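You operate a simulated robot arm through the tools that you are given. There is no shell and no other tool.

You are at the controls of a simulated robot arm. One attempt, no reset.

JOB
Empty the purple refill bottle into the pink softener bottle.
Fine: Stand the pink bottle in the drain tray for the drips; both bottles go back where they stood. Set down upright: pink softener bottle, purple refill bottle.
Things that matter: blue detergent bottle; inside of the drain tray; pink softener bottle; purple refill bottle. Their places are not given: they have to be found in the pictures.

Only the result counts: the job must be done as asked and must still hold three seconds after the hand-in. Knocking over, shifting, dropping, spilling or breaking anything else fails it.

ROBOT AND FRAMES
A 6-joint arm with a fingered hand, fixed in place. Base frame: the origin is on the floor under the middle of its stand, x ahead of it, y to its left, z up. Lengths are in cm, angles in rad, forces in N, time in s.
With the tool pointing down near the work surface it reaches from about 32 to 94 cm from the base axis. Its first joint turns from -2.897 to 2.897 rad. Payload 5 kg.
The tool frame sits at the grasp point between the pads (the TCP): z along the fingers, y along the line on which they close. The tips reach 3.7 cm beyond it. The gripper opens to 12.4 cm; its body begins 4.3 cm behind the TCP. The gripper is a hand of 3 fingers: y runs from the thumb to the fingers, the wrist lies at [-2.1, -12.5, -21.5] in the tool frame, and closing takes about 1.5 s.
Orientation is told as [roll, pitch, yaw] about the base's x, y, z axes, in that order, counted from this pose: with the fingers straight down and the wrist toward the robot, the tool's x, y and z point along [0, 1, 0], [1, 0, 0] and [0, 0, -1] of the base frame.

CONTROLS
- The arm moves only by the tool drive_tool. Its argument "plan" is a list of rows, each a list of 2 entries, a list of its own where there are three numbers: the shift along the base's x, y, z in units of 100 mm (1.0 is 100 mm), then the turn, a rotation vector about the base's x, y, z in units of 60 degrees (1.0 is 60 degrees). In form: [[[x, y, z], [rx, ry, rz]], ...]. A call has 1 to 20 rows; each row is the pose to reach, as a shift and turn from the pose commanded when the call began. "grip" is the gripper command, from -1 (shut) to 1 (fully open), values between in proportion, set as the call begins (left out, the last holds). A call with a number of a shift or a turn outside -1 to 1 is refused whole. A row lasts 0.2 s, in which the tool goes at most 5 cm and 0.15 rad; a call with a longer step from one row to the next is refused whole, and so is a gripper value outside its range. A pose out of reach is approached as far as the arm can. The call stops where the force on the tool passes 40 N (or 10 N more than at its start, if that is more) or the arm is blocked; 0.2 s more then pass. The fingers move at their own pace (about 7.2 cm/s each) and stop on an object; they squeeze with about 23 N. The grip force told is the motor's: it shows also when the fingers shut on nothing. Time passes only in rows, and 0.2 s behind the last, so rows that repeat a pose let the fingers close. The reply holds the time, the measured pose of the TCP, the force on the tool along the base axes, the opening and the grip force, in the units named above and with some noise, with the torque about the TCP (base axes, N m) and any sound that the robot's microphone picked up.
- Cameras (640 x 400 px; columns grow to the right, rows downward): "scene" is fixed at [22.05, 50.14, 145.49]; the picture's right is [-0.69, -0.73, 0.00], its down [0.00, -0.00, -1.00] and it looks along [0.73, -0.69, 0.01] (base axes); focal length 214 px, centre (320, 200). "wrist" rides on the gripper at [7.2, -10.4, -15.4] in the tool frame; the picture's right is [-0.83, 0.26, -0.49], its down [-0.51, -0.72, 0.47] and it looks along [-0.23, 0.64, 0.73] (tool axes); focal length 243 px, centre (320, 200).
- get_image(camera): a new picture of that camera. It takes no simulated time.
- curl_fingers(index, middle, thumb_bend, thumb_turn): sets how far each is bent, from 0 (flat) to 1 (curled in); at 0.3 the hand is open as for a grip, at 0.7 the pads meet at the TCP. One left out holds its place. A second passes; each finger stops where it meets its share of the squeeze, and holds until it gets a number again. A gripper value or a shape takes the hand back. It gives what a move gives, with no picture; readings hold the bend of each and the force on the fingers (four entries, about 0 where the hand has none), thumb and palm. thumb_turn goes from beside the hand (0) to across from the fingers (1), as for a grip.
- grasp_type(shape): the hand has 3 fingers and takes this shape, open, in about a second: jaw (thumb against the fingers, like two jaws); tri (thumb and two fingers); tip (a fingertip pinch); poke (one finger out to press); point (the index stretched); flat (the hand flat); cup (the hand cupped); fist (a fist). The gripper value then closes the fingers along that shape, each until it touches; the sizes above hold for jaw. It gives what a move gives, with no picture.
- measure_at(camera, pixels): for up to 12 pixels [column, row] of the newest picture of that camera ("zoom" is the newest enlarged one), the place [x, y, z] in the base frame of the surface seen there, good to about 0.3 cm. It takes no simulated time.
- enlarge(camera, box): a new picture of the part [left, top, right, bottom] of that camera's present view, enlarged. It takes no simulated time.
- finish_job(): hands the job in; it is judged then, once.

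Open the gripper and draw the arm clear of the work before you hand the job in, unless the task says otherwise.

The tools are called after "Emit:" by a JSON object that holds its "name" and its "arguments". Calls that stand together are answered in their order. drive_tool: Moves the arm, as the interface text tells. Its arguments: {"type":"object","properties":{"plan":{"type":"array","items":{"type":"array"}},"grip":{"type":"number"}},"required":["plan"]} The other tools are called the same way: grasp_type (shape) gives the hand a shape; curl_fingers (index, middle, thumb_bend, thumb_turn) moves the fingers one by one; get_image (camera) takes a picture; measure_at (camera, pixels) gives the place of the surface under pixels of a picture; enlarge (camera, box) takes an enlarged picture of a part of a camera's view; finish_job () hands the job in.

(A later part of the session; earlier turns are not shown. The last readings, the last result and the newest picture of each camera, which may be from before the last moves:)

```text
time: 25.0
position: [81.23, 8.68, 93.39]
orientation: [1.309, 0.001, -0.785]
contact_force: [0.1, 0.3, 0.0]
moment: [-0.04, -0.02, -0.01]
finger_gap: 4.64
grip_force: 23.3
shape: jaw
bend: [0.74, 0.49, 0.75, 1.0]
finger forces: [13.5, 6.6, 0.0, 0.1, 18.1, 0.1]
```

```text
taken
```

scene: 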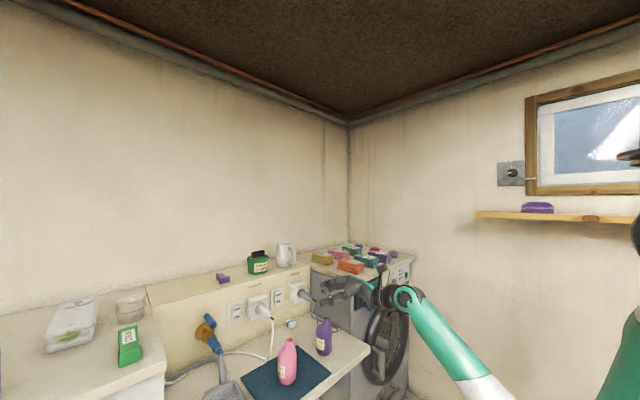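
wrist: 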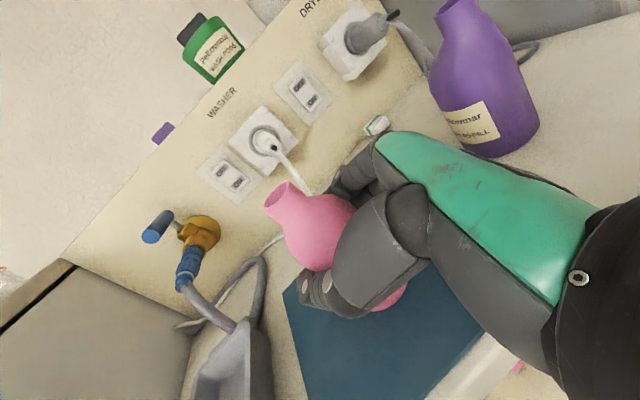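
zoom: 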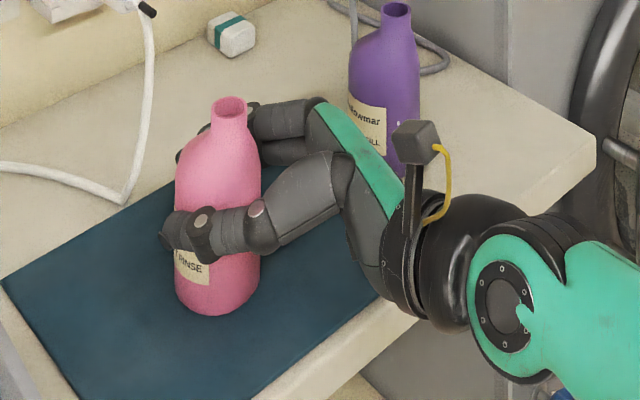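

The grip holds (23 N; index, middle, thumb all in contact). I lift 2 cm slowly and check that the bottle rises upright.

Emit:
{"name": "drive_tool", "arguments": {"plan": [[[0, 0, 0.05], [0, 0, 0]], [[0, 0, 0.1], [0, 0, 0]], [[0, 0, 0.15], [0, 0, 0]], [[0, 0, 0.2], [0, 0, 0]]]}}

Emit:
{"name": "enlarge", "arguments": {"camera": "scene", "box": [240, 320, 380, 400]}}

```text
time: 26.0
position: [81.21, 8.58, 95.38]
orientation: [1.311, -0.001, -0.785]
contact_force: [-0.2, 0.2, -2.2]
moment: [-0.03, 0.01, 0.0]
finger_gap: 4.63
grip_force: 23.5
shape: jaw
bend: [0.74, 0.49, 0.75, 1.0]
finger forces: [13.2, 7.2, 0.1, 0.0, 18.0, 0.0]
```

```text
4.57 times, centred on (310, 360) of scene
```

zoom: 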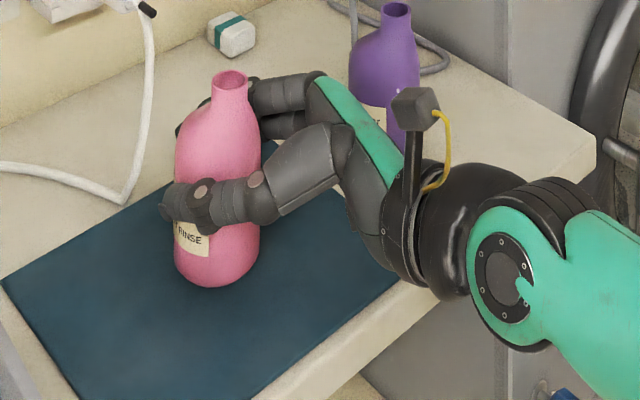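

The bottle rose upright with about 2.2 N weight. I lift 4 cm more and measure the bottle's mouth and body relative to the TCP.

Emit:
{"name": "drive_tool", "arguments": {"plan": [[[0, 0, 0.1], [0, 0, 0]], [[0, 0, 0.2], [0, 0, 0]], [[0, 0, 0.3], [0, 0, 0]], [[0, 0, 0.4], [0, 0, 0]]]}}

Emit:
{"name": "enlarge", "arguments": {"camera": "scene", "box": [250, 318, 330, 370]}}

Emit:
{"name": "get_image", "arguments": {"camera": "wrist"}}

```text
time: 27.0
position: [81.38, 8.66, 99.43]
orientation: [1.308, 0.001, -0.786]
contact_force: [-0.5, -0.4, -1.4]
moment: [0.0, -0.01, -0.02]
finger_gap: 4.63
grip_force: 23.6
shape: jaw
bend: [0.74, 0.49, 0.75, 1.0]
finger forces: [13.3, 7.2, 0.0, 0.0, 18.0, 0.0]
```

```text
7.69 times, centred on (290, 344) of scene
```

zoom: 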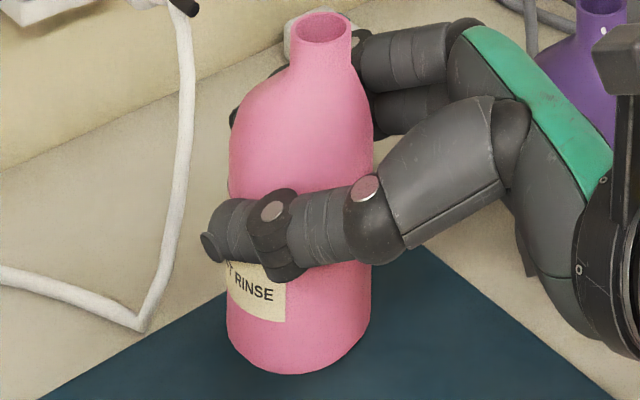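

```text
taken
```

wrist: 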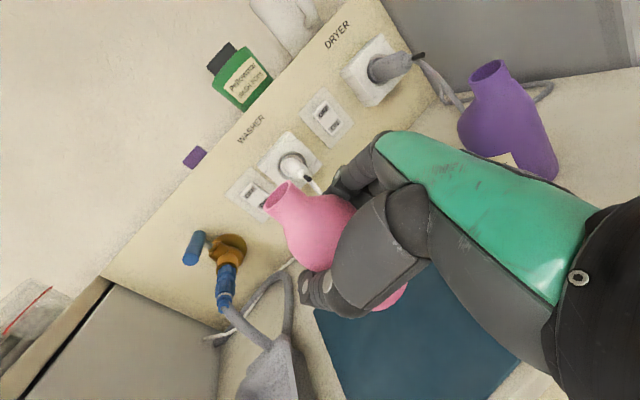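

The bottle hangs upright, mouth at zoom (322,28), base at (300,372). I measure these.

Emit:
{"name": "measure_at", "arguments": {"camera": "zoom", "pixels": [[294, 28], [305, 16], [322, 12], [340, 16], [348, 28], [322, 45], [232, 320], [250, 320], [300, 320], [350, 320], [366, 320], [300, 368]]}}

```text
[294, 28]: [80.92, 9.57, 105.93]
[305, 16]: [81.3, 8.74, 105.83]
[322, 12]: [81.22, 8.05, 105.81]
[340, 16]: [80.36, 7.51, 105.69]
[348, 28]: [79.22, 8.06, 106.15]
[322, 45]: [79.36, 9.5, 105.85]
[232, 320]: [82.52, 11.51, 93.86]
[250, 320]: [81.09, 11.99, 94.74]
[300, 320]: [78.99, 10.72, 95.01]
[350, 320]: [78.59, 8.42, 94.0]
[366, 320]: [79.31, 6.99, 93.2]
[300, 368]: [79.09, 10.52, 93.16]
```

The bottle centre coincides with the TCP (≈(81.3,8.65)), base at z≈92.4. I carry it 19.3 cm to the left, over the tray centre.

Emit:
{"name": "drive_tool", "arguments": {"plan": [[[0, 0.08, 0.02], [0, 0, 0]], [[0, 0.22, 0.05], [0, 0, 0]], [[0, 0.4, 0.05], [0, 0, 0]], [[0, 0.6, 0.05], [0, 0, 0]], [[0, 0.8, 0.05], [0, 0, 0]], [[0, 0.97, 0.05], [0, 0, 0]]]}}

Emit:
{"name": "drive_tool", "arguments": {"plan": [[[0, 0.2, 0], [0, 0, 0]], [[0, 0.4, 0], [0, 0, 0]], [[0, 0.6, 0], [0, 0, 0]], [[0, 0.78, 0], [0, 0, 0]], [[0, 0.9, 0], [0, 0, 0]], [[0, 0.965, 0], [0, 0, 0]], [[0, 0.965, 0], [0, 0, 0]]]}}

Emit:
{"name": "enlarge", "arguments": {"camera": "scene", "box": [140, 390, 340, 400]}}

Emit:
{"name": "get_image", "arguments": {"camera": "wrist"}}

```text
time: 28.4
position: [81.3, 18.4, 99.88]
orientation: [1.312, -0.001, -0.786]
contact_force: [0.1, 0.2, -1.1]
moment: [-0.01, 0.0, 0.05]
finger_gap: 4.64
grip_force: 22.0
shape: jaw
bend: [0.74, 0.49, 0.75, 1.0]
finger forces: [13.2, 7.2, 0.0, 0.0, 17.9, 0.0]
```

```text
time: 30.0
position: [81.24, 27.95, 99.77]
orientation: [1.31, -0.001, -0.785]
contact_force: [0.4, -0.2, -1.0]
moment: [0.01, -0.01, -0.01]
finger_gap: 4.44
grip_force: 23.1
shape: jaw
bend: [0.75, 0.5, 0.75, 1.0]
finger forces: [12.2, 4.8, 0.0, 0.1, 17.1, 0.1]
```

```text
3.20 times, centred on (240, 395) of scene
```

zoom: 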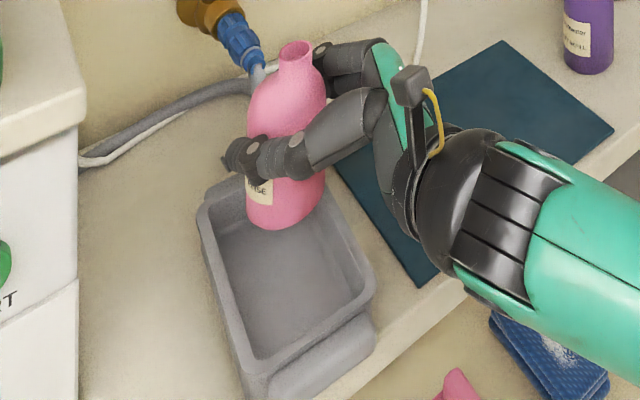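

```text
taken
```

wrist: 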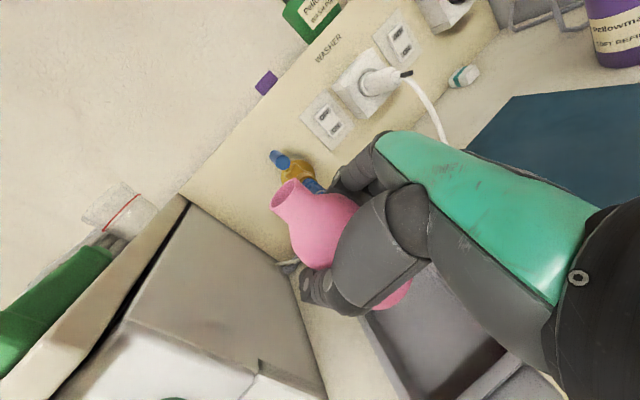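

The bottle hangs over the tray; finger gap changed slightly (4.63→4.44). I measure mouth and base to check for slip before lowering.

Emit:
{"name": "enlarge", "arguments": {"camera": "scene", "box": [190, 335, 270, 387]}}

Emit:
{"name": "measure_at", "arguments": {"camera": "zoom", "pixels": [[342, 90], [355, 75], [372, 70], [390, 75], [400, 88], [372, 105], [270, 400], [290, 370], [330, 370], [370, 370], [395, 370], [330, 395]]}}

```text
7.69 times, centred on (230, 361) of scene
```

zoom: 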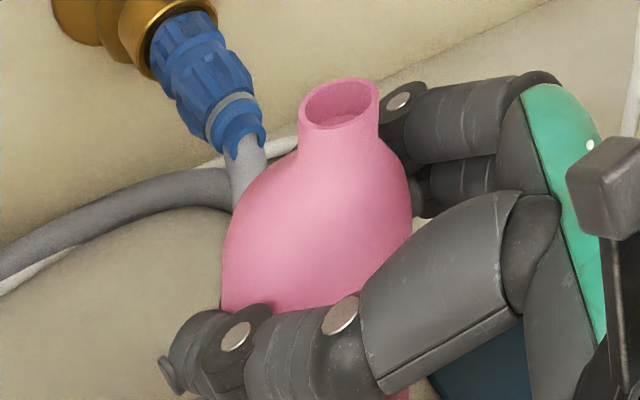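

```text
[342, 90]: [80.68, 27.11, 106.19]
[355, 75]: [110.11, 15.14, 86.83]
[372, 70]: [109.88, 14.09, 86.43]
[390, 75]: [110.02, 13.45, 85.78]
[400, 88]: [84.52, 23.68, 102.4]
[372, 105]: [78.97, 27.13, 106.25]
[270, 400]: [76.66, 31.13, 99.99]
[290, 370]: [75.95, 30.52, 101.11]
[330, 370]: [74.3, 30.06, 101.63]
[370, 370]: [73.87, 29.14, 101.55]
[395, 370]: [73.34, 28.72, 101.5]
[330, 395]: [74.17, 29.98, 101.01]
```

I re-measure using the right rim pixels of this zoom: left (302,112), right (377,92), bottom (340,127), and the lower body from a lower zoom.

Emit:
{"name": "measure_at", "arguments": {"camera": "zoom", "pixels": [[302, 108], [312, 95], [340, 81], [365, 80], [376, 92], [365, 112], [340, 124], [315, 126], [340, 100], [228, 260], [300, 250], [405, 210]]}}

Emit:
{"name": "enlarge", "arguments": {"camera": "scene", "box": [190, 375, 270, 425]}}

```text
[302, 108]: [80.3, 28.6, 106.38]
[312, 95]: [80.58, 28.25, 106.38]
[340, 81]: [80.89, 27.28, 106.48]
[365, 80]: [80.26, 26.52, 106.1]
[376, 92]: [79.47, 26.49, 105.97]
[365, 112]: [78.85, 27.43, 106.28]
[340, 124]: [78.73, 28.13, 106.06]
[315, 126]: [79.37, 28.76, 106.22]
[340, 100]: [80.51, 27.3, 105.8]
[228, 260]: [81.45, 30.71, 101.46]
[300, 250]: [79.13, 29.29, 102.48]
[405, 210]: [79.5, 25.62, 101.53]
```

```text
refused: 425 is not a number from 0 to 400
```

The mouth moved about 0.5 cm relative to the TCP, a slight turn or lean. I look at the lower half of the bottle.

Emit:
{"name": "enlarge", "arguments": {"camera": "scene", "box": [180, 380, 280, 400]}}

Emit:
{"name": "measure_at", "arguments": {"camera": "zoom", "pixels": [[265, 240], [290, 260], [320, 280], [350, 290], [380, 280], [405, 260], [300, 310], [340, 330], [300, 100], [400, 60], [250, 100], [330, 230]]}}

```text
6.40 times, centred on (230, 390) of scene
```

zoom: 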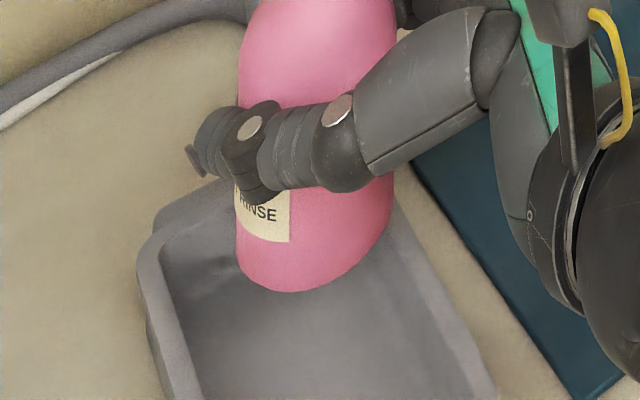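

```text
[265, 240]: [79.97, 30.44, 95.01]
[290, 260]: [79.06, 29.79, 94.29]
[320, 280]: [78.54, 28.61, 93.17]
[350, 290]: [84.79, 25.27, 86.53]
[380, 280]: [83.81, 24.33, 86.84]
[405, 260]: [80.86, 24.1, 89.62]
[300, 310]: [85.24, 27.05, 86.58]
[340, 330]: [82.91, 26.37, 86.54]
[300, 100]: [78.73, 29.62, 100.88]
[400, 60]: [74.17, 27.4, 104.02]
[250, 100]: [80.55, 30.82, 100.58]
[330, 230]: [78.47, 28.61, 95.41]
```

The bottle is essentially upright with its centre near (81.3,27.6). I shift 0.4 cm left and lower toward the tray floor (z≈86.4), slowing near the end.

Emit:
{"name": "drive_tool", "arguments": {"plan": [[[0, 0.04, -0.08], [0, 0, 0]], [[0, 0.04, -0.2], [0, 0, 0]], [[0, 0.04, -0.32], [0, 0, 0]], [[0, 0.04, -0.43], [0, 0, 0]], [[0, 0.04, -0.5], [0, 0, 0]], [[0, 0.04, -0.54], [0, 0, 0]], [[0, 0.04, -0.56], [0, 0, 0]]]}}

Emit:
{"name": "enlarge", "arguments": {"camera": "scene", "box": [140, 390, 340, 400]}}

```text
time: 31.6
position: [81.2, 28.2, 94.28]
orientation: [1.31, -0.003, -0.785]
contact_force: [0.1, -1.0, -1.5]
moment: [0.03, 0.0, 0.04]
finger_gap: 4.43
grip_force: 22.9
shape: jaw
bend: [0.75, 0.5, 0.75, 1.0]
finger forces: [12.2, 4.9, 0.1, 0.0, 17.1, 0.0]
```

```text
3.20 times, centred on (240, 395) of scene
```

zoom: 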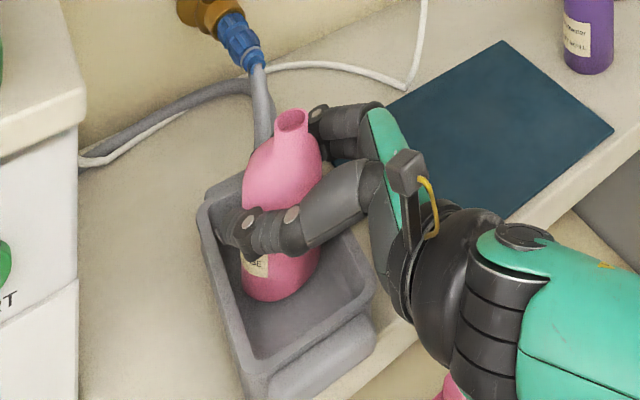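

The base is within about 0.8 cm of the tray floor. I lower in 1 mm steps and watch the vertical force.

Emit:
{"name": "drive_tool", "arguments": {"plan": [[[0, 0, -0.015], [0, 0, 0]], [[0, 0, -0.03], [0, 0, 0]], [[0, 0, -0.04], [0, 0, 0]], [[0, 0, -0.05], [0, 0, 0]]]}}

Emit:
{"name": "drive_tool", "arguments": {"plan": [[[0, 0, -0.01], [0, 0, 0]], [[0, 0, -0.02], [0, 0, 0]]]}}

```text
time: 32.6
position: [81.38, 28.26, 93.74]
orientation: [1.309, -0.002, -0.784]
contact_force: [0.1, 0.0, -1.5]
moment: [-0.01, 0.01, 0.0]
finger_gap: 4.48
grip_force: 22.9
shape: jaw
bend: [0.75, 0.5, 0.75, 1.0]
finger forces: [12.1, 5.0, 0.0, 0.1, 17.0, 0.0]
```

```text
time: 33.2
position: [81.26, 28.47, 93.51]
orientation: [1.31, 0.0, -0.786]
contact_force: [0.6, 0.6, -0.4]
moment: [0.0, 0.05, 0.0]
finger_gap: 4.43
grip_force: 23.3
shape: jaw
bend: [0.75, 0.5, 0.75, 1.0]
finger forces: [12.3, 4.7, 0.0, 0.1, 17.0, 0.0]
```

Vertical force changed to -0.4 N, suggesting the base begins to touch. I lower another 1–2 mm to confirm.

Emit:
{"name": "drive_tool", "arguments": {"plan": [[[0, 0, -0.01], [0, 0, 0]], [[0, 0, -0.01], [0, 0, 0]]]}}

Emit:
{"name": "drive_tool", "arguments": {"plan": [[[0, 0, -0.01], [0, 0, 0]], [[0, 0, -0.01], [0, 0, 0]]]}}

Emit:
{"name": "enlarge", "arguments": {"camera": "scene", "box": [180, 380, 280, 400]}}

```text
time: 33.8
position: [81.27, 28.43, 93.54]
orientation: [1.311, -0.002, -0.786]
contact_force: [0.6, 0.4, 1.8]
moment: [0.0, 0.01, -0.01]
finger_gap: 4.42
grip_force: 22.7
shape: jaw
bend: [0.75, 0.5, 0.75, 1.0]
finger forces: [12.8, 4.6, 0.0, 0.0, 16.8, 0.0]
```

```text
time: 34.4
position: [81.38, 28.34, 93.35]
orientation: [1.31, -0.002, -0.787]
contact_force: [1.2, -1.6, 4.5]
moment: [0.02, 0.0, -0.01]
finger_gap: 4.43
grip_force: 22.6
shape: jaw
bend: [0.75, 0.5, 0.75, 1.0]
finger forces: [13.7, 4.6, 0.0, 0.0, 16.3, 0.1]
```

```text
6.40 times, centred on (230, 390) of scene
```

zoom: 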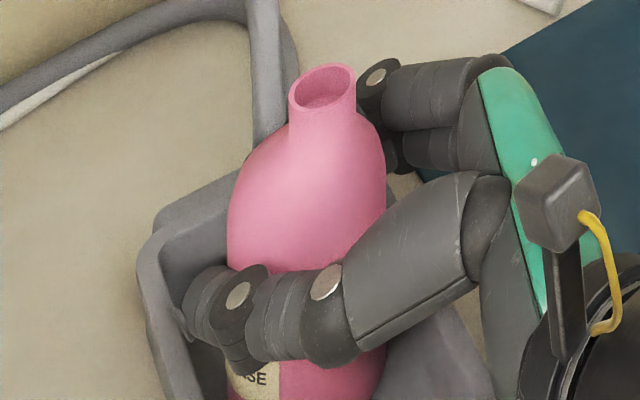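

The base now rests on the tray floor (4.5 N upward). I open the hand while holding the pose.

Emit:
{"name": "drive_tool", "arguments": {"plan": [[[0, 0, 0], [0, 0, 0]], [[0, 0, 0], [0, 0, 0]], [[0, 0, 0], [0, 0, 0]], [[0, 0, 0], [0, 0, 0]], [[0, 0, 0], [0, 0, 0]], [[0, 0, 0], [0, 0, 0]]], "grip": 0.7}}

Emit:
{"name": "enlarge", "arguments": {"camera": "scene", "box": [140, 390, 340, 400]}}

Emit:
{"name": "get_image", "arguments": {"camera": "wrist"}}

```text
time: 35.8
position: [81.33, 28.45, 93.44]
orientation: [1.307, -0.001, -0.786]
contact_force: [0.0, -0.2, 0.7]
moment: [0.02, 0.03, 0.02]
finger_gap: 10.51
grip_force: 0.1
shape: jaw
bend: [0.27, 0.33, 0.45, 0.99]
finger forces: [0.0, 0.0, 0.0, 0.1, 0.1, 0.0]
```

```text
3.20 times, centred on (240, 395) of scene
```

zoom: 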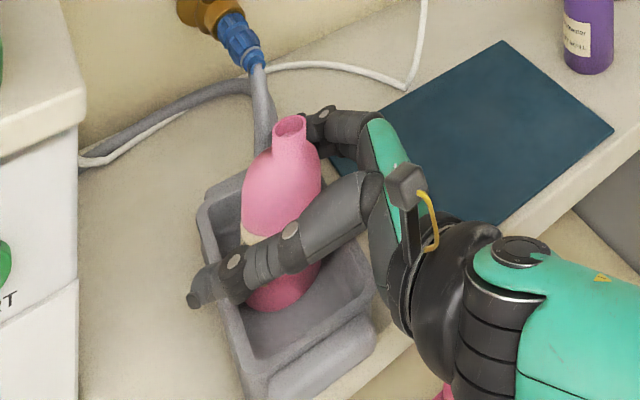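

```text
taken
```

wrist: 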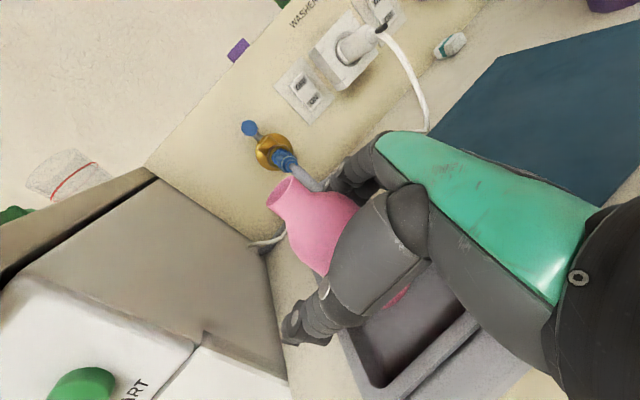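

The pink bottle stands in the tray. I withdraw the hand diagonally back-right with a slight rise.

Emit:
{"name": "drive_tool", "arguments": {"plan": [[[-0.08, -0.08, 0.02], [0, 0, 0]], [[-0.2, -0.2, 0.04], [0, 0, 0]], [[-0.35, -0.35, 0.06], [0, 0, 0]], [[-0.5, -0.5, 0.08], [0, 0, 0]], [[-0.65, -0.65, 0.1], [0, 0, 0]], [[-0.8, -0.8, 0.2], [0, 0, 0]], [[-0.95, -0.95, 0.4], [0, 0, 0]]]}}

Emit:
{"name": "enlarge", "arguments": {"camera": "scene", "box": [140, 390, 340, 400]}}

Emit:
{"name": "measure_at", "arguments": {"camera": "zoom", "pixels": [[275, 130], [283, 120], [295, 118], [304, 125], [300, 138], [285, 140], [250, 220], [265, 240], [285, 260], [300, 265], [245, 180], [320, 180]]}}

```text
time: 37.4
position: [71.72, 18.89, 97.31]
orientation: [1.31, -0.001, -0.785]
contact_force: [0.0, 1.2, -0.4]
moment: [-0.02, -0.01, 0.04]
finger_gap: 10.52
grip_force: 0.1
shape: jaw
bend: [0.27, 0.33, 0.45, 0.99]
finger forces: [0.1, 0.0, 0.0, 0.0, 0.1, 0.1]
```

```text
3.20 times, centred on (240, 395) of scene
```

zoom: 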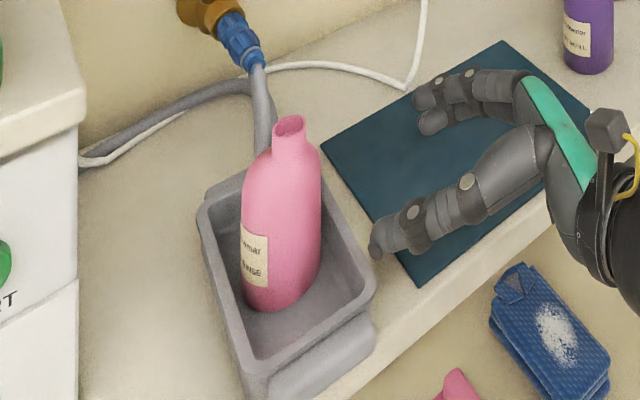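

```text
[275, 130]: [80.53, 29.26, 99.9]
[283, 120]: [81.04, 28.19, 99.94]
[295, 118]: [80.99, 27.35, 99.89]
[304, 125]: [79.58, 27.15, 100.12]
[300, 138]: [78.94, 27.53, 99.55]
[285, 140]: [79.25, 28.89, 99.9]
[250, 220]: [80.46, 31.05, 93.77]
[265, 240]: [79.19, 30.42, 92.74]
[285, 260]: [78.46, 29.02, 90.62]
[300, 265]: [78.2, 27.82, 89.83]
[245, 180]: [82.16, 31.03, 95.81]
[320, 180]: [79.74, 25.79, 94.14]
```

The pink bottle stands upright in the tray, mouth centre ≈(80.0,28.1), rim z≈99.9. I move back and right in front of the counter toward the purple bottle, yawing the hand 10° to keep clear of the dryer.

Emit:
{"name": "drive_tool", "arguments": {"plan": [[[-0.19, -0.2, 0.1], [0, 0, -0.055]], [[-0.38, -0.4, 0.2], [0, 0, -0.11]], [[-0.57, -0.6, 0.3], [0, 0, -0.1667]], [[-0.57, -0.8, 0.3], [0, 0, -0.1667]], [[-0.57, -1, 0.3], [0, 0, -0.1667]]]}}

Emit:
{"name": "drive_tool", "arguments": {"plan": [[[0, -0.25, 0], [0, 0, 0]], [[0, -0.5, 0], [0, 0, 0]], [[0, -0.75, 0], [0, 0, 0]], [[0, -1, 0], [0, 0, 0]]]}}

Emit:
{"name": "drive_tool", "arguments": {"plan": [[[0, -0.25, 0], [0, 0, 0]], [[0, -0.5, 0], [0, 0, 0]], [[0, -0.75, 0], [0, 0, 0]], [[0, -1, 0], [0, 0, 0]]]}}

Emit:
{"name": "enlarge", "arguments": {"camera": "scene", "box": [270, 290, 430, 390]}}

Emit:
{"name": "get_image", "arguments": {"camera": "wrist"}}

```text
time: 38.6
position: [65.98, 8.96, 100.36]
orientation: [1.31, -0.003, -0.961]
contact_force: [-0.1, -0.1, 0.6]
moment: [0.02, 0.0, -0.02]
finger_gap: 10.53
grip_force: 0.1
shape: jaw
bend: [0.27, 0.33, 0.45, 0.99]
finger forces: [0.0, 0.0, 0.0, 0.0, 0.0, 0.0]
```

```text
time: 39.6
position: [66.02, -1.1, 100.38]
orientation: [1.309, -0.002, -0.96]
contact_force: [0.0, 0.5, 0.8]
moment: [0.02, 0.02, 0.02]
finger_gap: 10.48
grip_force: 0.0
shape: jaw
bend: [0.27, 0.33, 0.45, 0.99]
finger forces: [0.1, 0.0, 0.0, 0.0, 0.1, 0.1]
```

```text
time: 40.6
position: [66.16, -11.18, 100.37]
orientation: [1.308, -0.003, -0.959]
contact_force: [0.3, 0.0, -0.5]
moment: [0.01, 0.0, 0.01]
finger_gap: 10.52
grip_force: 0.0
shape: jaw
bend: [0.27, 0.33, 0.45, 0.99]
finger forces: [0.0, 0.0, 0.0, 0.0, 0.0, 0.1]
```

```text
4.00 times, centred on (350, 340) of scene
```

zoom: 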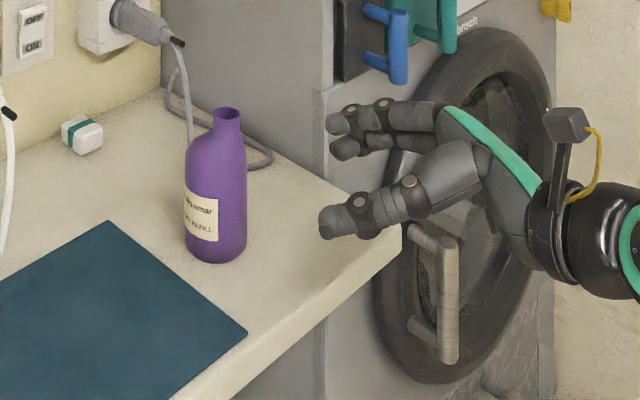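

```text
taken
```

wrist: 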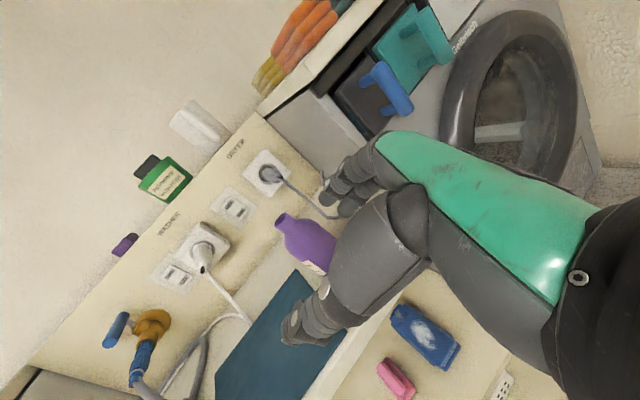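

I measure the dryer's protruding parts (door handle (440,290), blue hook (398,70), front edge (325,150)) and the fingertips to verify clearance.

Emit:
{"name": "measure_at", "arguments": {"camera": "zoom", "pixels": [[440, 250], [450, 300], [400, 75], [405, 30], [322, 160], [340, 150], [360, 240], [400, 240], [345, 122], [325, 225], [325, 60], [300, 250]]}}

Emit:
{"name": "enlarge", "arguments": {"camera": "scene", "box": [284, 310, 364, 362]}}

Emit:
{"name": "measure_at", "arguments": {"camera": "zoom", "pixels": [[316, 62], [326, 55], [340, 52], [355, 55], [363, 62], [330, 74], [350, 74], [262, 230], [290, 230], [320, 230], [350, 230], [378, 230]]}}

```text
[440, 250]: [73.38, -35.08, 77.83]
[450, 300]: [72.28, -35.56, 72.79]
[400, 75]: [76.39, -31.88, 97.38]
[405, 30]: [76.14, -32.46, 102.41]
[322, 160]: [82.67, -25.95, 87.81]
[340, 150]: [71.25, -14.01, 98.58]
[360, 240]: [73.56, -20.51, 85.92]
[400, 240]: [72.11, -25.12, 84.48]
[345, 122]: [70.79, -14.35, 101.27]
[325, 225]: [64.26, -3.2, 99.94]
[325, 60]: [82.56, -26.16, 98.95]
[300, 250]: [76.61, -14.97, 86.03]
```

```text
7.69 times, centred on (324, 336) of scene
```

zoom: 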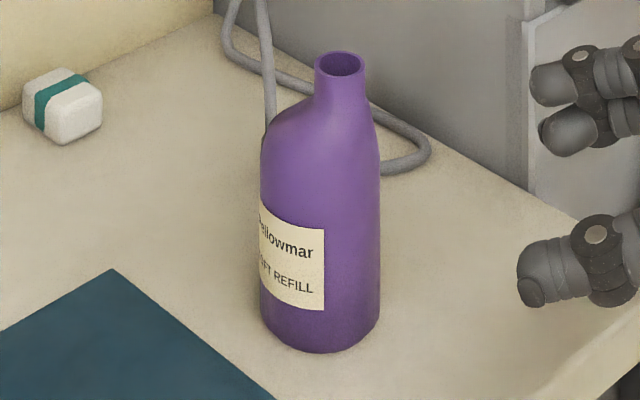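

```text
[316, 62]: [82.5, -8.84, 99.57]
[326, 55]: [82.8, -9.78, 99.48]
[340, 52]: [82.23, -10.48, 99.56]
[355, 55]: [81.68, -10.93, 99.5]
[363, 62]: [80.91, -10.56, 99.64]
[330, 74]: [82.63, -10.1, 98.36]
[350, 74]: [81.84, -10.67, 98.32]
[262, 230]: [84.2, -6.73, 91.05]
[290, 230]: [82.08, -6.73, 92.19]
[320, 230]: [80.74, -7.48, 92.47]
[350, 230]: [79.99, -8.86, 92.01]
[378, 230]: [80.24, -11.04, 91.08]
```

Clearances are good (dryer edge at y≈-26, hooks at y≈-32). I descend to z≈92.3 at the purple stand-off and then advance along the finger direction.

Emit:
{"name": "drive_tool", "arguments": {"plan": [[[0, -0.2, -0.2], [0, 0, 0]], [[0, -0.4, -0.4], [0, 0, 0]], [[0, -0.635, -0.6], [0, 0, 0]], [[0, -0.635, -0.81], [0, 0, 0]], [[0.2, -0.635, -0.81], [0, 0, 0]], [[0.4, -0.635, -0.81], [0, 0, 0]], [[0.53, -0.635, -0.81], [0, 0, 0]]]}}

Emit:
{"name": "drive_tool", "arguments": {"plan": [[[0.15, 0.105, 0], [0, 0, 0]], [[0.3, 0.21, 0], [0, 0, 0]], [[0.45, 0.315, 0], [0, 0, 0]], [[0.6, 0.42, 0], [0, 0, 0]]]}}

Emit:
{"name": "enlarge", "arguments": {"camera": "scene", "box": [270, 290, 410, 380]}}

Emit:
{"name": "get_image", "arguments": {"camera": "wrist"}}

```text
time: 42.2
position: [71.49, -17.46, 92.16]
orientation: [1.31, -0.001, -0.962]
contact_force: [-0.3, 0.4, -0.6]
moment: [0.02, 0.0, 0.0]
finger_gap: 10.55
grip_force: 0.0
shape: jaw
bend: [0.27, 0.33, 0.45, 0.99]
finger forces: [0.0, 0.0, 0.1, 0.0, 0.0, 0.1]
```

```text
time: 43.2
position: [77.4, -13.25, 92.24]
orientation: [1.31, -0.001, -0.96]
contact_force: [-0.3, 0.6, 0.4]
moment: [0.0, 0.02, 0.0]
finger_gap: 10.52
grip_force: 0.0
shape: jaw
bend: [0.27, 0.33, 0.45, 0.99]
finger forces: [0.0, 0.0, 0.0, 0.0, 0.0, 0.0]
```

```text
4.44 times, centred on (340, 335) of scene
```

zoom: 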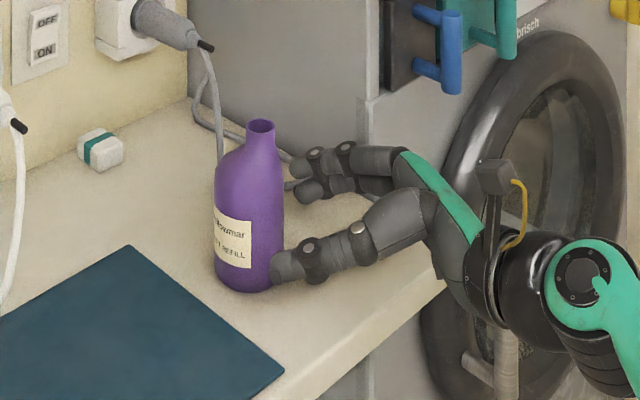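

```text
taken
```

wrist: 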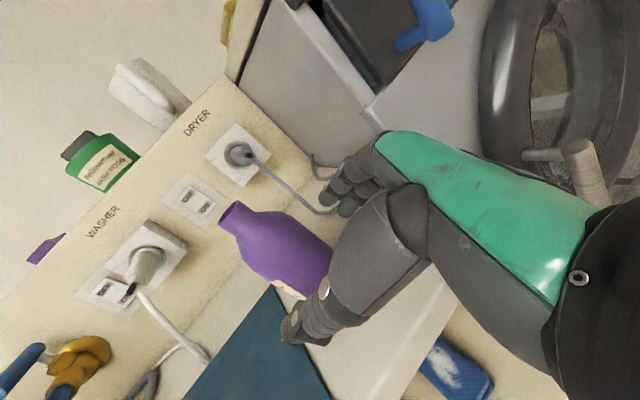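

I check the grey cable behind the purple bottle before the fingers go further: measure (212,85), (221,130), (270,145), (292,157) in this zoom.

Emit:
{"name": "measure_at", "arguments": {"camera": "zoom", "pixels": [[211, 75], [216, 105], [221, 140], [205, 120], [230, 130], [283, 152], [290, 157], [290, 185], [300, 195], [315, 190], [315, 155], [280, 270]]}}

Emit:
{"name": "enlarge", "arguments": {"camera": "scene", "box": [300, 310, 360, 350]}}

```text
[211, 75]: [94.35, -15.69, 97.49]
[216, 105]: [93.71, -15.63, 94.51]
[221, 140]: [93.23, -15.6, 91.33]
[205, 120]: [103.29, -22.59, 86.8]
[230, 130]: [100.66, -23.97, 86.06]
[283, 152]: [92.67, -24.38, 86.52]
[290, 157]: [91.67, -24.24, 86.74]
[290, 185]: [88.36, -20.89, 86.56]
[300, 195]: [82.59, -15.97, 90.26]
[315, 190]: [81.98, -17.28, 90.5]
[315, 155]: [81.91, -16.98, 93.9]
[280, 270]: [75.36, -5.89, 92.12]
```

```text
10.00 times, centred on (330, 330) of scene
```

zoom: 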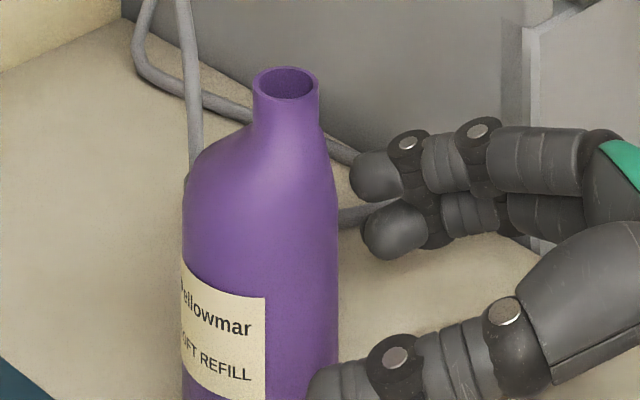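

The hanging cord is at ≈(93.3,-15.6), about 5 cm beyond where the fingertips will be. I advance the remaining (5.5,3.8) cm to the purple bottle's axis.

Emit:
{"name": "drive_tool", "arguments": {"plan": [[[0.12, 0.08, 0], [0, 0, 0]], [[0.24, 0.16, 0], [0, 0, 0]], [[0.36, 0.24, 0], [0, 0, 0]], [[0.46, 0.32, 0], [0, 0, 0]], [[0.55, 0.38, 0], [0, 0, 0]]]}}

Emit:
{"name": "enlarge", "arguments": {"camera": "scene", "box": [270, 290, 410, 380]}}

Emit:
{"name": "get_image", "arguments": {"camera": "wrist"}}

```text
time: 44.4
position: [82.93, -9.42, 92.35]
orientation: [1.311, -0.002, -0.96]
contact_force: [0.9, 0.3, 0.2]
moment: [0.0, 0.03, -0.03]
finger_gap: 10.55
grip_force: 0.0
shape: jaw
bend: [0.27, 0.33, 0.45, 0.99]
finger forces: [0.1, 0.0, 0.1, 0.0, 0.0, 0.1]
```

```text
4.44 times, centred on (340, 335) of scene
```

zoom: 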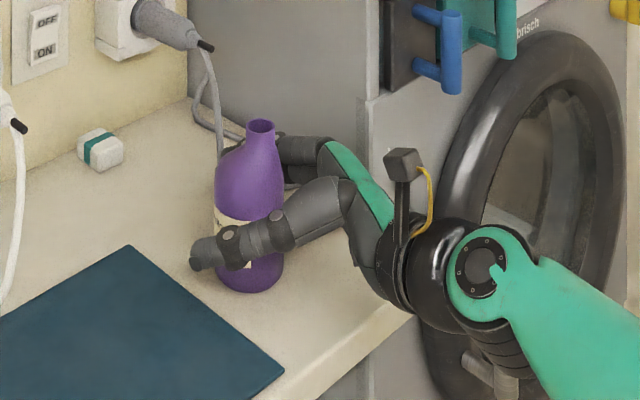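

```text
taken
```

wrist: 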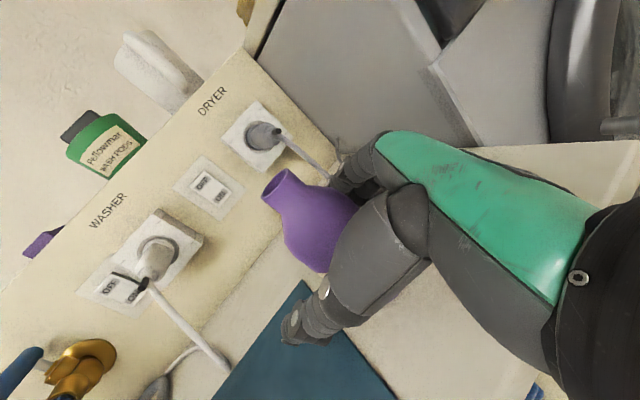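

The TCP is on the purple bottle axis with the thumb and fingers clear on both sides. I close the grip.

Emit:
{"name": "drive_tool", "arguments": {"plan": [[[0, 0, 0], [0, 0, 0]], [[0, 0, 0], [0, 0, 0]], [[0, 0, 0], [0, 0, 0]], [[0, 0, 0], [0, 0, 0]], [[0, 0, 0], [0, 0, 0]], [[0, 0, 0], [0, 0, 0]], [[0, 0, 0], [0, 0, 0]], [[0, 0, 0], [0, 0, 0]], [[0, 0, 0], [0, 0, 0]], [[0, 0, 0], [0, 0, 0]]], "grip": -1}}

Emit:
{"name": "enlarge", "arguments": {"camera": "scene", "box": [284, 310, 364, 362]}}

Emit:
{"name": "get_image", "arguments": {"camera": "wrist"}}

```text
time: 46.6
position: [82.87, -9.47, 92.31]
orientation: [1.31, -0.001, -0.96]
contact_force: [-0.5, 1.2, -1.3]
moment: [0.02, 0.03, -0.01]
finger_gap: 4.11
grip_force: 23.0
shape: jaw
bend: [0.74, 0.53, 0.75, 1.0]
finger forces: [13.8, 4.8, 0.0, 0.0, 18.9, 0.0]
```

```text
7.69 times, centred on (324, 336) of scene
```

zoom: 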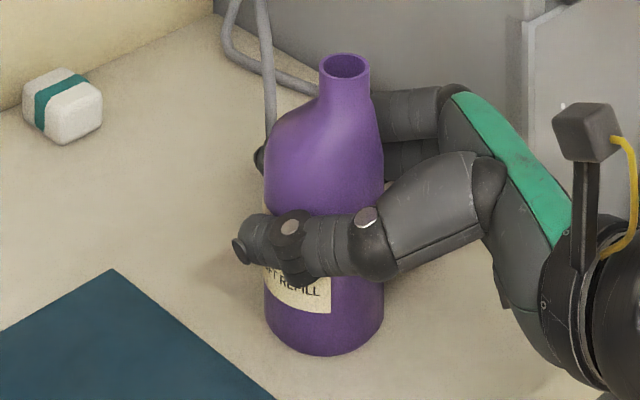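

```text
taken
```

wrist: 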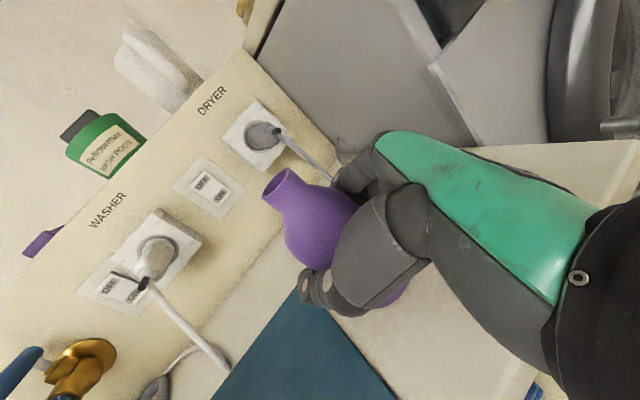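

Grip is firm (index 13.8 N, middle 4.8 N, thumb 18.9 N). I lift the purple bottle slowly by 9 cm.

Emit:
{"name": "drive_tool", "arguments": {"plan": [[[0, 0, 0.05], [0, 0, 0]], [[0, 0, 0.12], [0, 0, 0]], [[0, 0, 0.22], [0, 0, 0]], [[0, 0, 0.34], [0, 0, 0]], [[0, 0, 0.46], [0, 0, 0]], [[0, 0, 0.58], [0, 0, 0]], [[0, 0, 0.7], [0, 0, 0]], [[0, 0, 0.8], [0, 0, 0]], [[0, 0, 0.87], [0, 0, 0]], [[0, 0, 0.9], [0, 0, 0]]]}}

Emit:
{"name": "enlarge", "arguments": {"camera": "scene", "box": [284, 290, 364, 342]}}

Emit:
{"name": "measure_at", "arguments": {"camera": "zoom", "pixels": [[322, 55], [330, 48], [345, 44], [360, 48], [368, 55], [345, 70], [270, 300], [290, 310], [320, 320], [350, 310], [375, 300], [320, 340]]}}

```text
time: 48.8
position: [82.92, -9.51, 101.26]
orientation: [1.309, -0.001, -0.959]
contact_force: [0.0, -0.4, -1.1]
moment: [0.0, 0.02, -0.03]
finger_gap: 4.12
grip_force: 22.9
shape: jaw
bend: [0.74, 0.53, 0.75, 1.0]
finger forces: [13.8, 5.1, 0.0, 0.1, 18.6, 0.1]
```

```text
7.69 times, centred on (324, 316) of scene
```

zoom: 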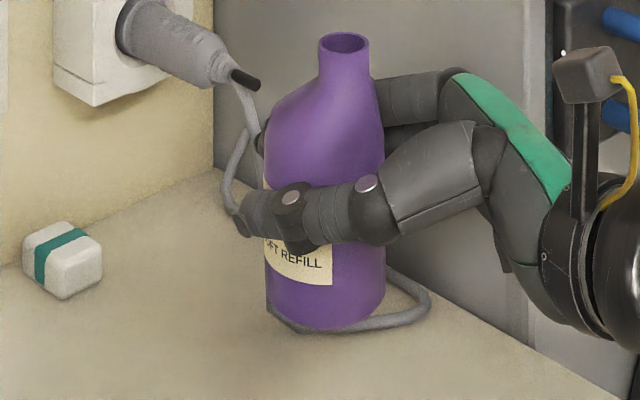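

```text
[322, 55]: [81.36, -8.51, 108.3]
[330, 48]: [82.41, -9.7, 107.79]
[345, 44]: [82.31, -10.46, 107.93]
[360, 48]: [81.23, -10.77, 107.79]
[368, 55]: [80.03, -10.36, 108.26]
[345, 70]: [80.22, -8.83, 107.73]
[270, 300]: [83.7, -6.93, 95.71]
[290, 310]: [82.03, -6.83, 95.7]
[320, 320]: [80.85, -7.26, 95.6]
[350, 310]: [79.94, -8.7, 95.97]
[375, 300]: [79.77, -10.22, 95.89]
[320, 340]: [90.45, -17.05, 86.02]
```

The purple bottle is lifted upright; its mouth centre is at TCP + (-1.65,-0.2,7.1). I carry it left, upright and gently, to a place about 14 cm short of the pink bottle.

Emit:
{"name": "drive_tool", "arguments": {"plan": [[[0, 0.04, 0.02], [0, 0, 0]], [[-0.01, 0.12, 0.06], [0, 0, 0]], [[-0.03, 0.24, 0.1], [0, 0, 0]], [[-0.05, 0.38, 0.14], [0, 0, 0]], [[-0.07, 0.52, 0.18], [0, 0, 0]], [[-0.09, 0.66, 0.22], [0, 0, 0]], [[-0.11, 0.8, 0.26], [0, 0, 0]], [[-0.12, 0.92, 0.28], [0, 0, 0]], [[-0.125, 1, 0.3], [0, 0, 0]]]}}

Emit:
{"name": "drive_tool", "arguments": {"plan": [[[0, 0.06, 0], [0, 0, 0]], [[0, 0.18, 0], [0, 0, 0]], [[0, 0.32, 0], [0, 0, 0]], [[0, 0.46, 0], [0, 0, 0]], [[0, 0.6, 0], [0, 0, 0]], [[0, 0.74, 0], [0, 0, 0]], [[0, 0.88, 0], [0, 0, 0]], [[0, 0.97, 0], [0, 0, 0]], [[0, 1, 0], [0, 0, 0]]]}}

Emit:
{"name": "enlarge", "arguments": {"camera": "scene", "box": [180, 370, 340, 400]}}

Emit:
{"name": "get_image", "arguments": {"camera": "wrist"}}

```text
time: 50.8
position: [81.73, 0.55, 104.14]
orientation: [1.31, 0.0, -0.96]
contact_force: [0.3, -0.4, -1.3]
moment: [-0.04, -0.01, -0.01]
finger_gap: 4.12
grip_force: 22.6
shape: jaw
bend: [0.74, 0.53, 0.75, 1.0]
finger forces: [13.5, 4.9, 0.0, 0.0, 18.5, 0.0]
```

```text
time: 52.8
position: [81.52, 10.48, 104.13]
orientation: [1.308, 0.0, -0.961]
contact_force: [-0.1, -0.3, -1.7]
moment: [-0.01, -0.01, 0.02]
finger_gap: 4.1
grip_force: 23.3
shape: jaw
bend: [0.74, 0.53, 0.75, 1.0]
finger forces: [13.6, 4.9, 0.0, 0.0, 18.3, 0.0]
```

```text
4.00 times, centred on (260, 385) of scene
```

zoom: 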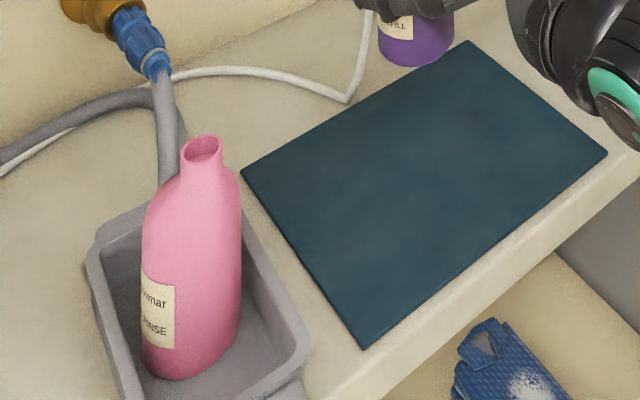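

```text
taken
```

wrist: 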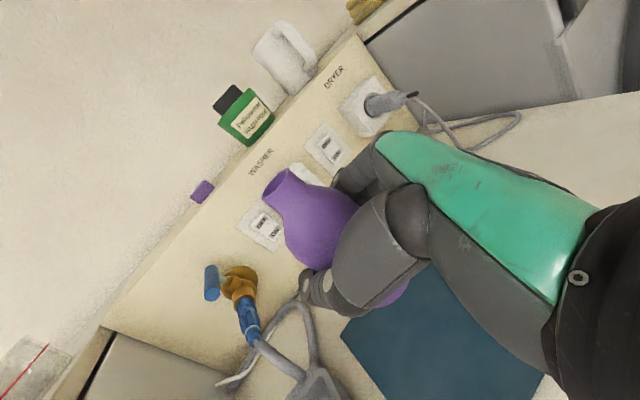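

I zoom in on the pink mouth (scene ≈(231,372)) and the purple mouth (scene ≈(275,300)) for exact rim positions.

Emit:
{"name": "enlarge", "arguments": {"camera": "scene", "box": [206, 355, 256, 387]}}

Emit:
{"name": "measure_at", "arguments": {"camera": "zoom", "pixels": [[262, 215], [275, 185], [310, 165], [345, 165], [368, 185], [360, 215], [335, 240], [290, 248], [265, 240], [315, 200], [300, 215], [330, 200]]}}

Emit:
{"name": "enlarge", "arguments": {"camera": "scene", "box": [240, 290, 340, 352]}}

```text
12.50 times, centred on (231, 371) of scene
```

zoom: 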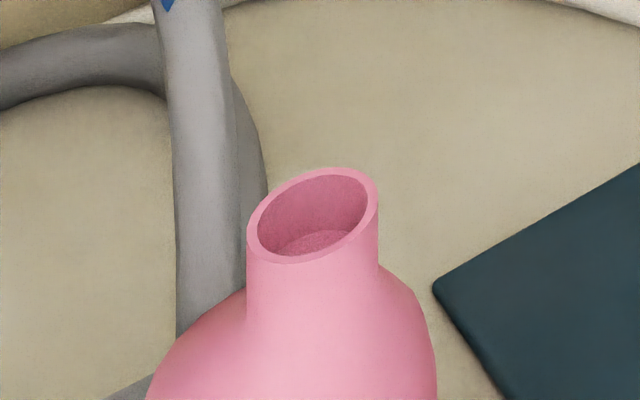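

```text
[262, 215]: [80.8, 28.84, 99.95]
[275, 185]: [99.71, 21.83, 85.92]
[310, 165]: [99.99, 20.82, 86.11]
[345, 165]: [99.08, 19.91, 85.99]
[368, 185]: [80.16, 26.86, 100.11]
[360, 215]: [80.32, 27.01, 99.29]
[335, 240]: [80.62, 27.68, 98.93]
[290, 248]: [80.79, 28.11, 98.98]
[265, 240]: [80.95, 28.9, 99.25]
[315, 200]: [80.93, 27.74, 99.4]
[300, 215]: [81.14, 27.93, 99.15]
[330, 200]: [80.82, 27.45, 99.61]
```

```text
6.40 times, centred on (290, 321) of scene
```

zoom: 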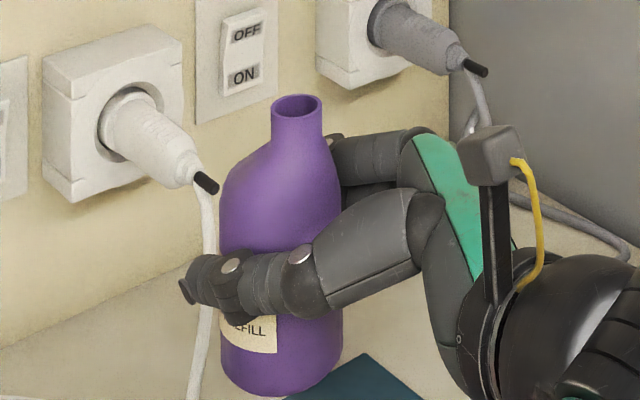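

I measure the purple rim in this zoom: edges at (272,107), (322,107), (297,96), (297,118).

Emit:
{"name": "measure_at", "arguments": {"camera": "zoom", "pixels": [[274, 106], [282, 99], [297, 96], [312, 99], [320, 106], [297, 117], [285, 116], [310, 116], [297, 125], [280, 125], [315, 125], [297, 108]]}}

Emit:
{"name": "enlarge", "arguments": {"camera": "scene", "box": [266, 293, 306, 320]}}

Emit:
{"name": "measure_at", "arguments": {"camera": "zoom", "pixels": [[250, 200], [270, 180], [300, 170], [340, 170], [380, 185], [395, 200], [370, 225], [320, 232], [270, 225], [320, 240], [270, 240], [370, 240]]}}

```text
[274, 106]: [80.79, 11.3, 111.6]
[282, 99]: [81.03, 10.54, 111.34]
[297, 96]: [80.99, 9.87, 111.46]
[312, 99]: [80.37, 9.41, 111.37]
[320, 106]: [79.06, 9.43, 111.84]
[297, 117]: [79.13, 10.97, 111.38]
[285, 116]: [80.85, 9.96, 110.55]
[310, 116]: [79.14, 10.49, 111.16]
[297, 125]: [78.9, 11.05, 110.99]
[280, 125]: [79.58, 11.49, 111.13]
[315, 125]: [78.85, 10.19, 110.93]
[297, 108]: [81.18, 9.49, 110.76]
```

```text
14.81 times, centred on (286, 306) of scene
```

zoom: 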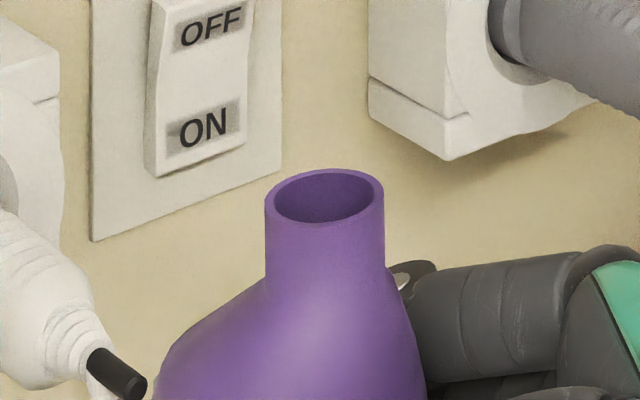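

```text
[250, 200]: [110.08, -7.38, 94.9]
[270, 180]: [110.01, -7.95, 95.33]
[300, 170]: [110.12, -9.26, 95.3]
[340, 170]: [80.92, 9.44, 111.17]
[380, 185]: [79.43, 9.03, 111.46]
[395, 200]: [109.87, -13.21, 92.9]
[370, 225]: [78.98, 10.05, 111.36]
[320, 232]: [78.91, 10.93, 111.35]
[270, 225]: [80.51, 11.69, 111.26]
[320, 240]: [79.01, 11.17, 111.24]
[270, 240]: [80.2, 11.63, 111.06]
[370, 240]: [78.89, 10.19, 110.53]
```

Rim points give the pink mouth centre (80.0,28.15,99.95) and the purple mouth at TCP+(-1.6,-0.2,7.2), so x is already aligned. I tilt the purple bottle 45° while moving up to about 10 cm from the pink one (still well clear).

Emit:
{"name": "drive_tool", "arguments": {"plan": [[[0, 0.09, -0.01], [-0.083, 0, 0]], [[0, 0.18, -0.02], [-0.167, 0, 0]], [[0, 0.27, -0.04], [-0.25, 0, 0]], [[0, 0.36, -0.05], [-0.333, 0, 0]], [[0, 0.45, -0.06], [-0.417, 0, 0]], [[0, 0.54, -0.08], [-0.5, 0, 0]], [[0, 0.62, -0.09], [-0.583, 0, 0]], [[0, 0.71, -0.1], [-0.667, 0, 0]], [[0, 0.8, -0.115], [-0.75, 0, 0]]]}}

Emit:
{"name": "enlarge", "arguments": {"camera": "scene", "box": [180, 330, 320, 400]}}

Emit:
{"name": "get_image", "arguments": {"camera": "wrist"}}

```text
time: 54.8
position: [81.68, 18.55, 103.2]
orientation: [0.788, -0.619, -0.786]
contact_force: [-0.3, -0.5, -0.6]
moment: [0.03, -0.04, -0.03]
finger_gap: 4.1
grip_force: 23.2
shape: jaw
bend: [0.74, 0.53, 0.75, 1.0]
finger forces: [13.5, 4.7, 0.1, 0.0, 19.1, 0.1]
```

```text
4.57 times, centred on (250, 365) of scene
```

zoom: 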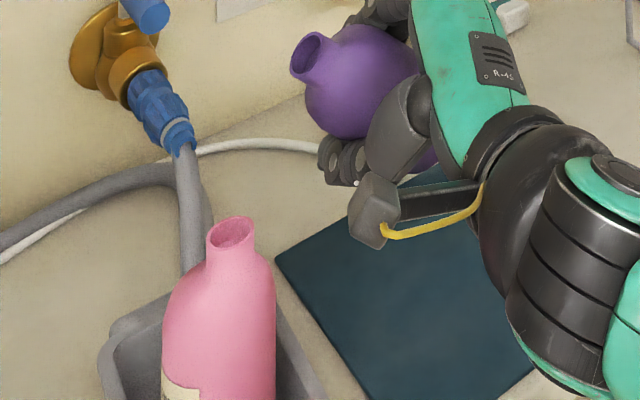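

```text
taken
```

wrist: 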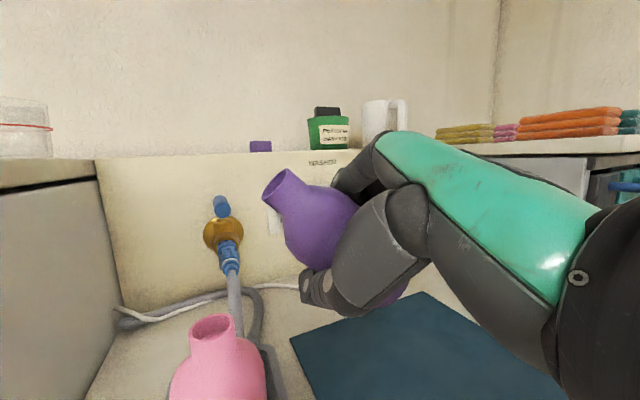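

Both cameras show the two mouths well (wrist: purple mouth (278,188), pink mouth (212,325)). I measure the tilted purple rim to verify my model of the mouth position.

Emit:
{"name": "enlarge", "arguments": {"camera": "wrist", "box": [180, 150, 340, 370]}}

Emit:
{"name": "measure_at", "arguments": {"camera": "zoom", "pixels": [[265, 85], [275, 70], [300, 55], [312, 62], [300, 85], [278, 100], [196, 290], [215, 272], [240, 275], [250, 290], [225, 305], [200, 300]]}}

Emit:
{"name": "enlarge", "arguments": {"camera": "scene", "box": [226, 318, 276, 350]}}

Emit:
{"name": "measure_at", "arguments": {"camera": "zoom", "pixels": [[270, 200], [285, 165], [320, 150], [345, 160], [340, 200], [320, 230], [290, 240], [310, 190], [270, 220], [352, 175], [380, 200], [350, 260]]}}

```text
1.82 times, centred on (260, 260) of wrist
```

zoom: 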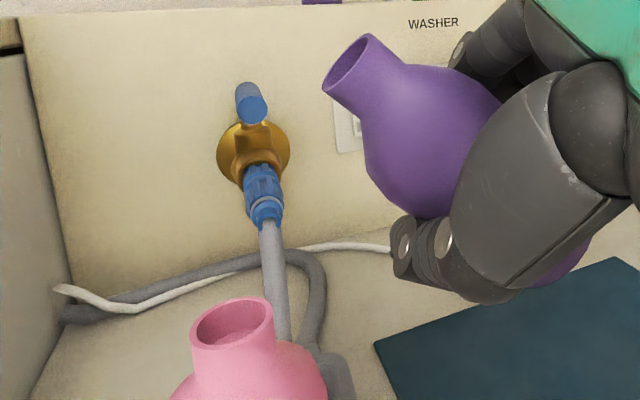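

```text
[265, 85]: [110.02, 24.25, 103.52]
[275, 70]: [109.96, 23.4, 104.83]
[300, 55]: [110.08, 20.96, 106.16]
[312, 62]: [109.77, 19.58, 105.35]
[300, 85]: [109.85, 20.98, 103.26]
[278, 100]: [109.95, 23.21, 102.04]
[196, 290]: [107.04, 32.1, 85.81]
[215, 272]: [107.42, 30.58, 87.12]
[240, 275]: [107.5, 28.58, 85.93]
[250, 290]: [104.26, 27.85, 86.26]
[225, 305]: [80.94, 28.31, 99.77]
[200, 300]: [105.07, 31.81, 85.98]
```

```text
12.50 times, centred on (251, 334) of scene
```

zoom: 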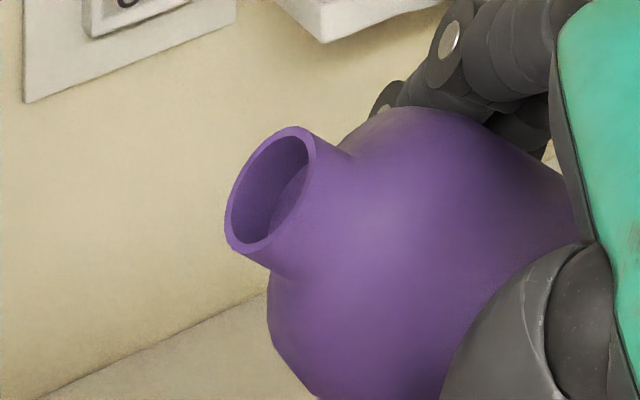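

```text
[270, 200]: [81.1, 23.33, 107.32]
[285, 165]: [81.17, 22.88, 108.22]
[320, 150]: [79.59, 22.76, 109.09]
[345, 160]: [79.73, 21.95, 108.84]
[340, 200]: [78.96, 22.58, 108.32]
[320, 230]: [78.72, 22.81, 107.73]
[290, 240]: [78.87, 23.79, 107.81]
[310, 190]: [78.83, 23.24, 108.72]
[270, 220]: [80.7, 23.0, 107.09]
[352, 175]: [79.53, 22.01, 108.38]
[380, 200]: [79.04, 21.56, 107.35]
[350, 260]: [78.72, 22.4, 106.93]
```

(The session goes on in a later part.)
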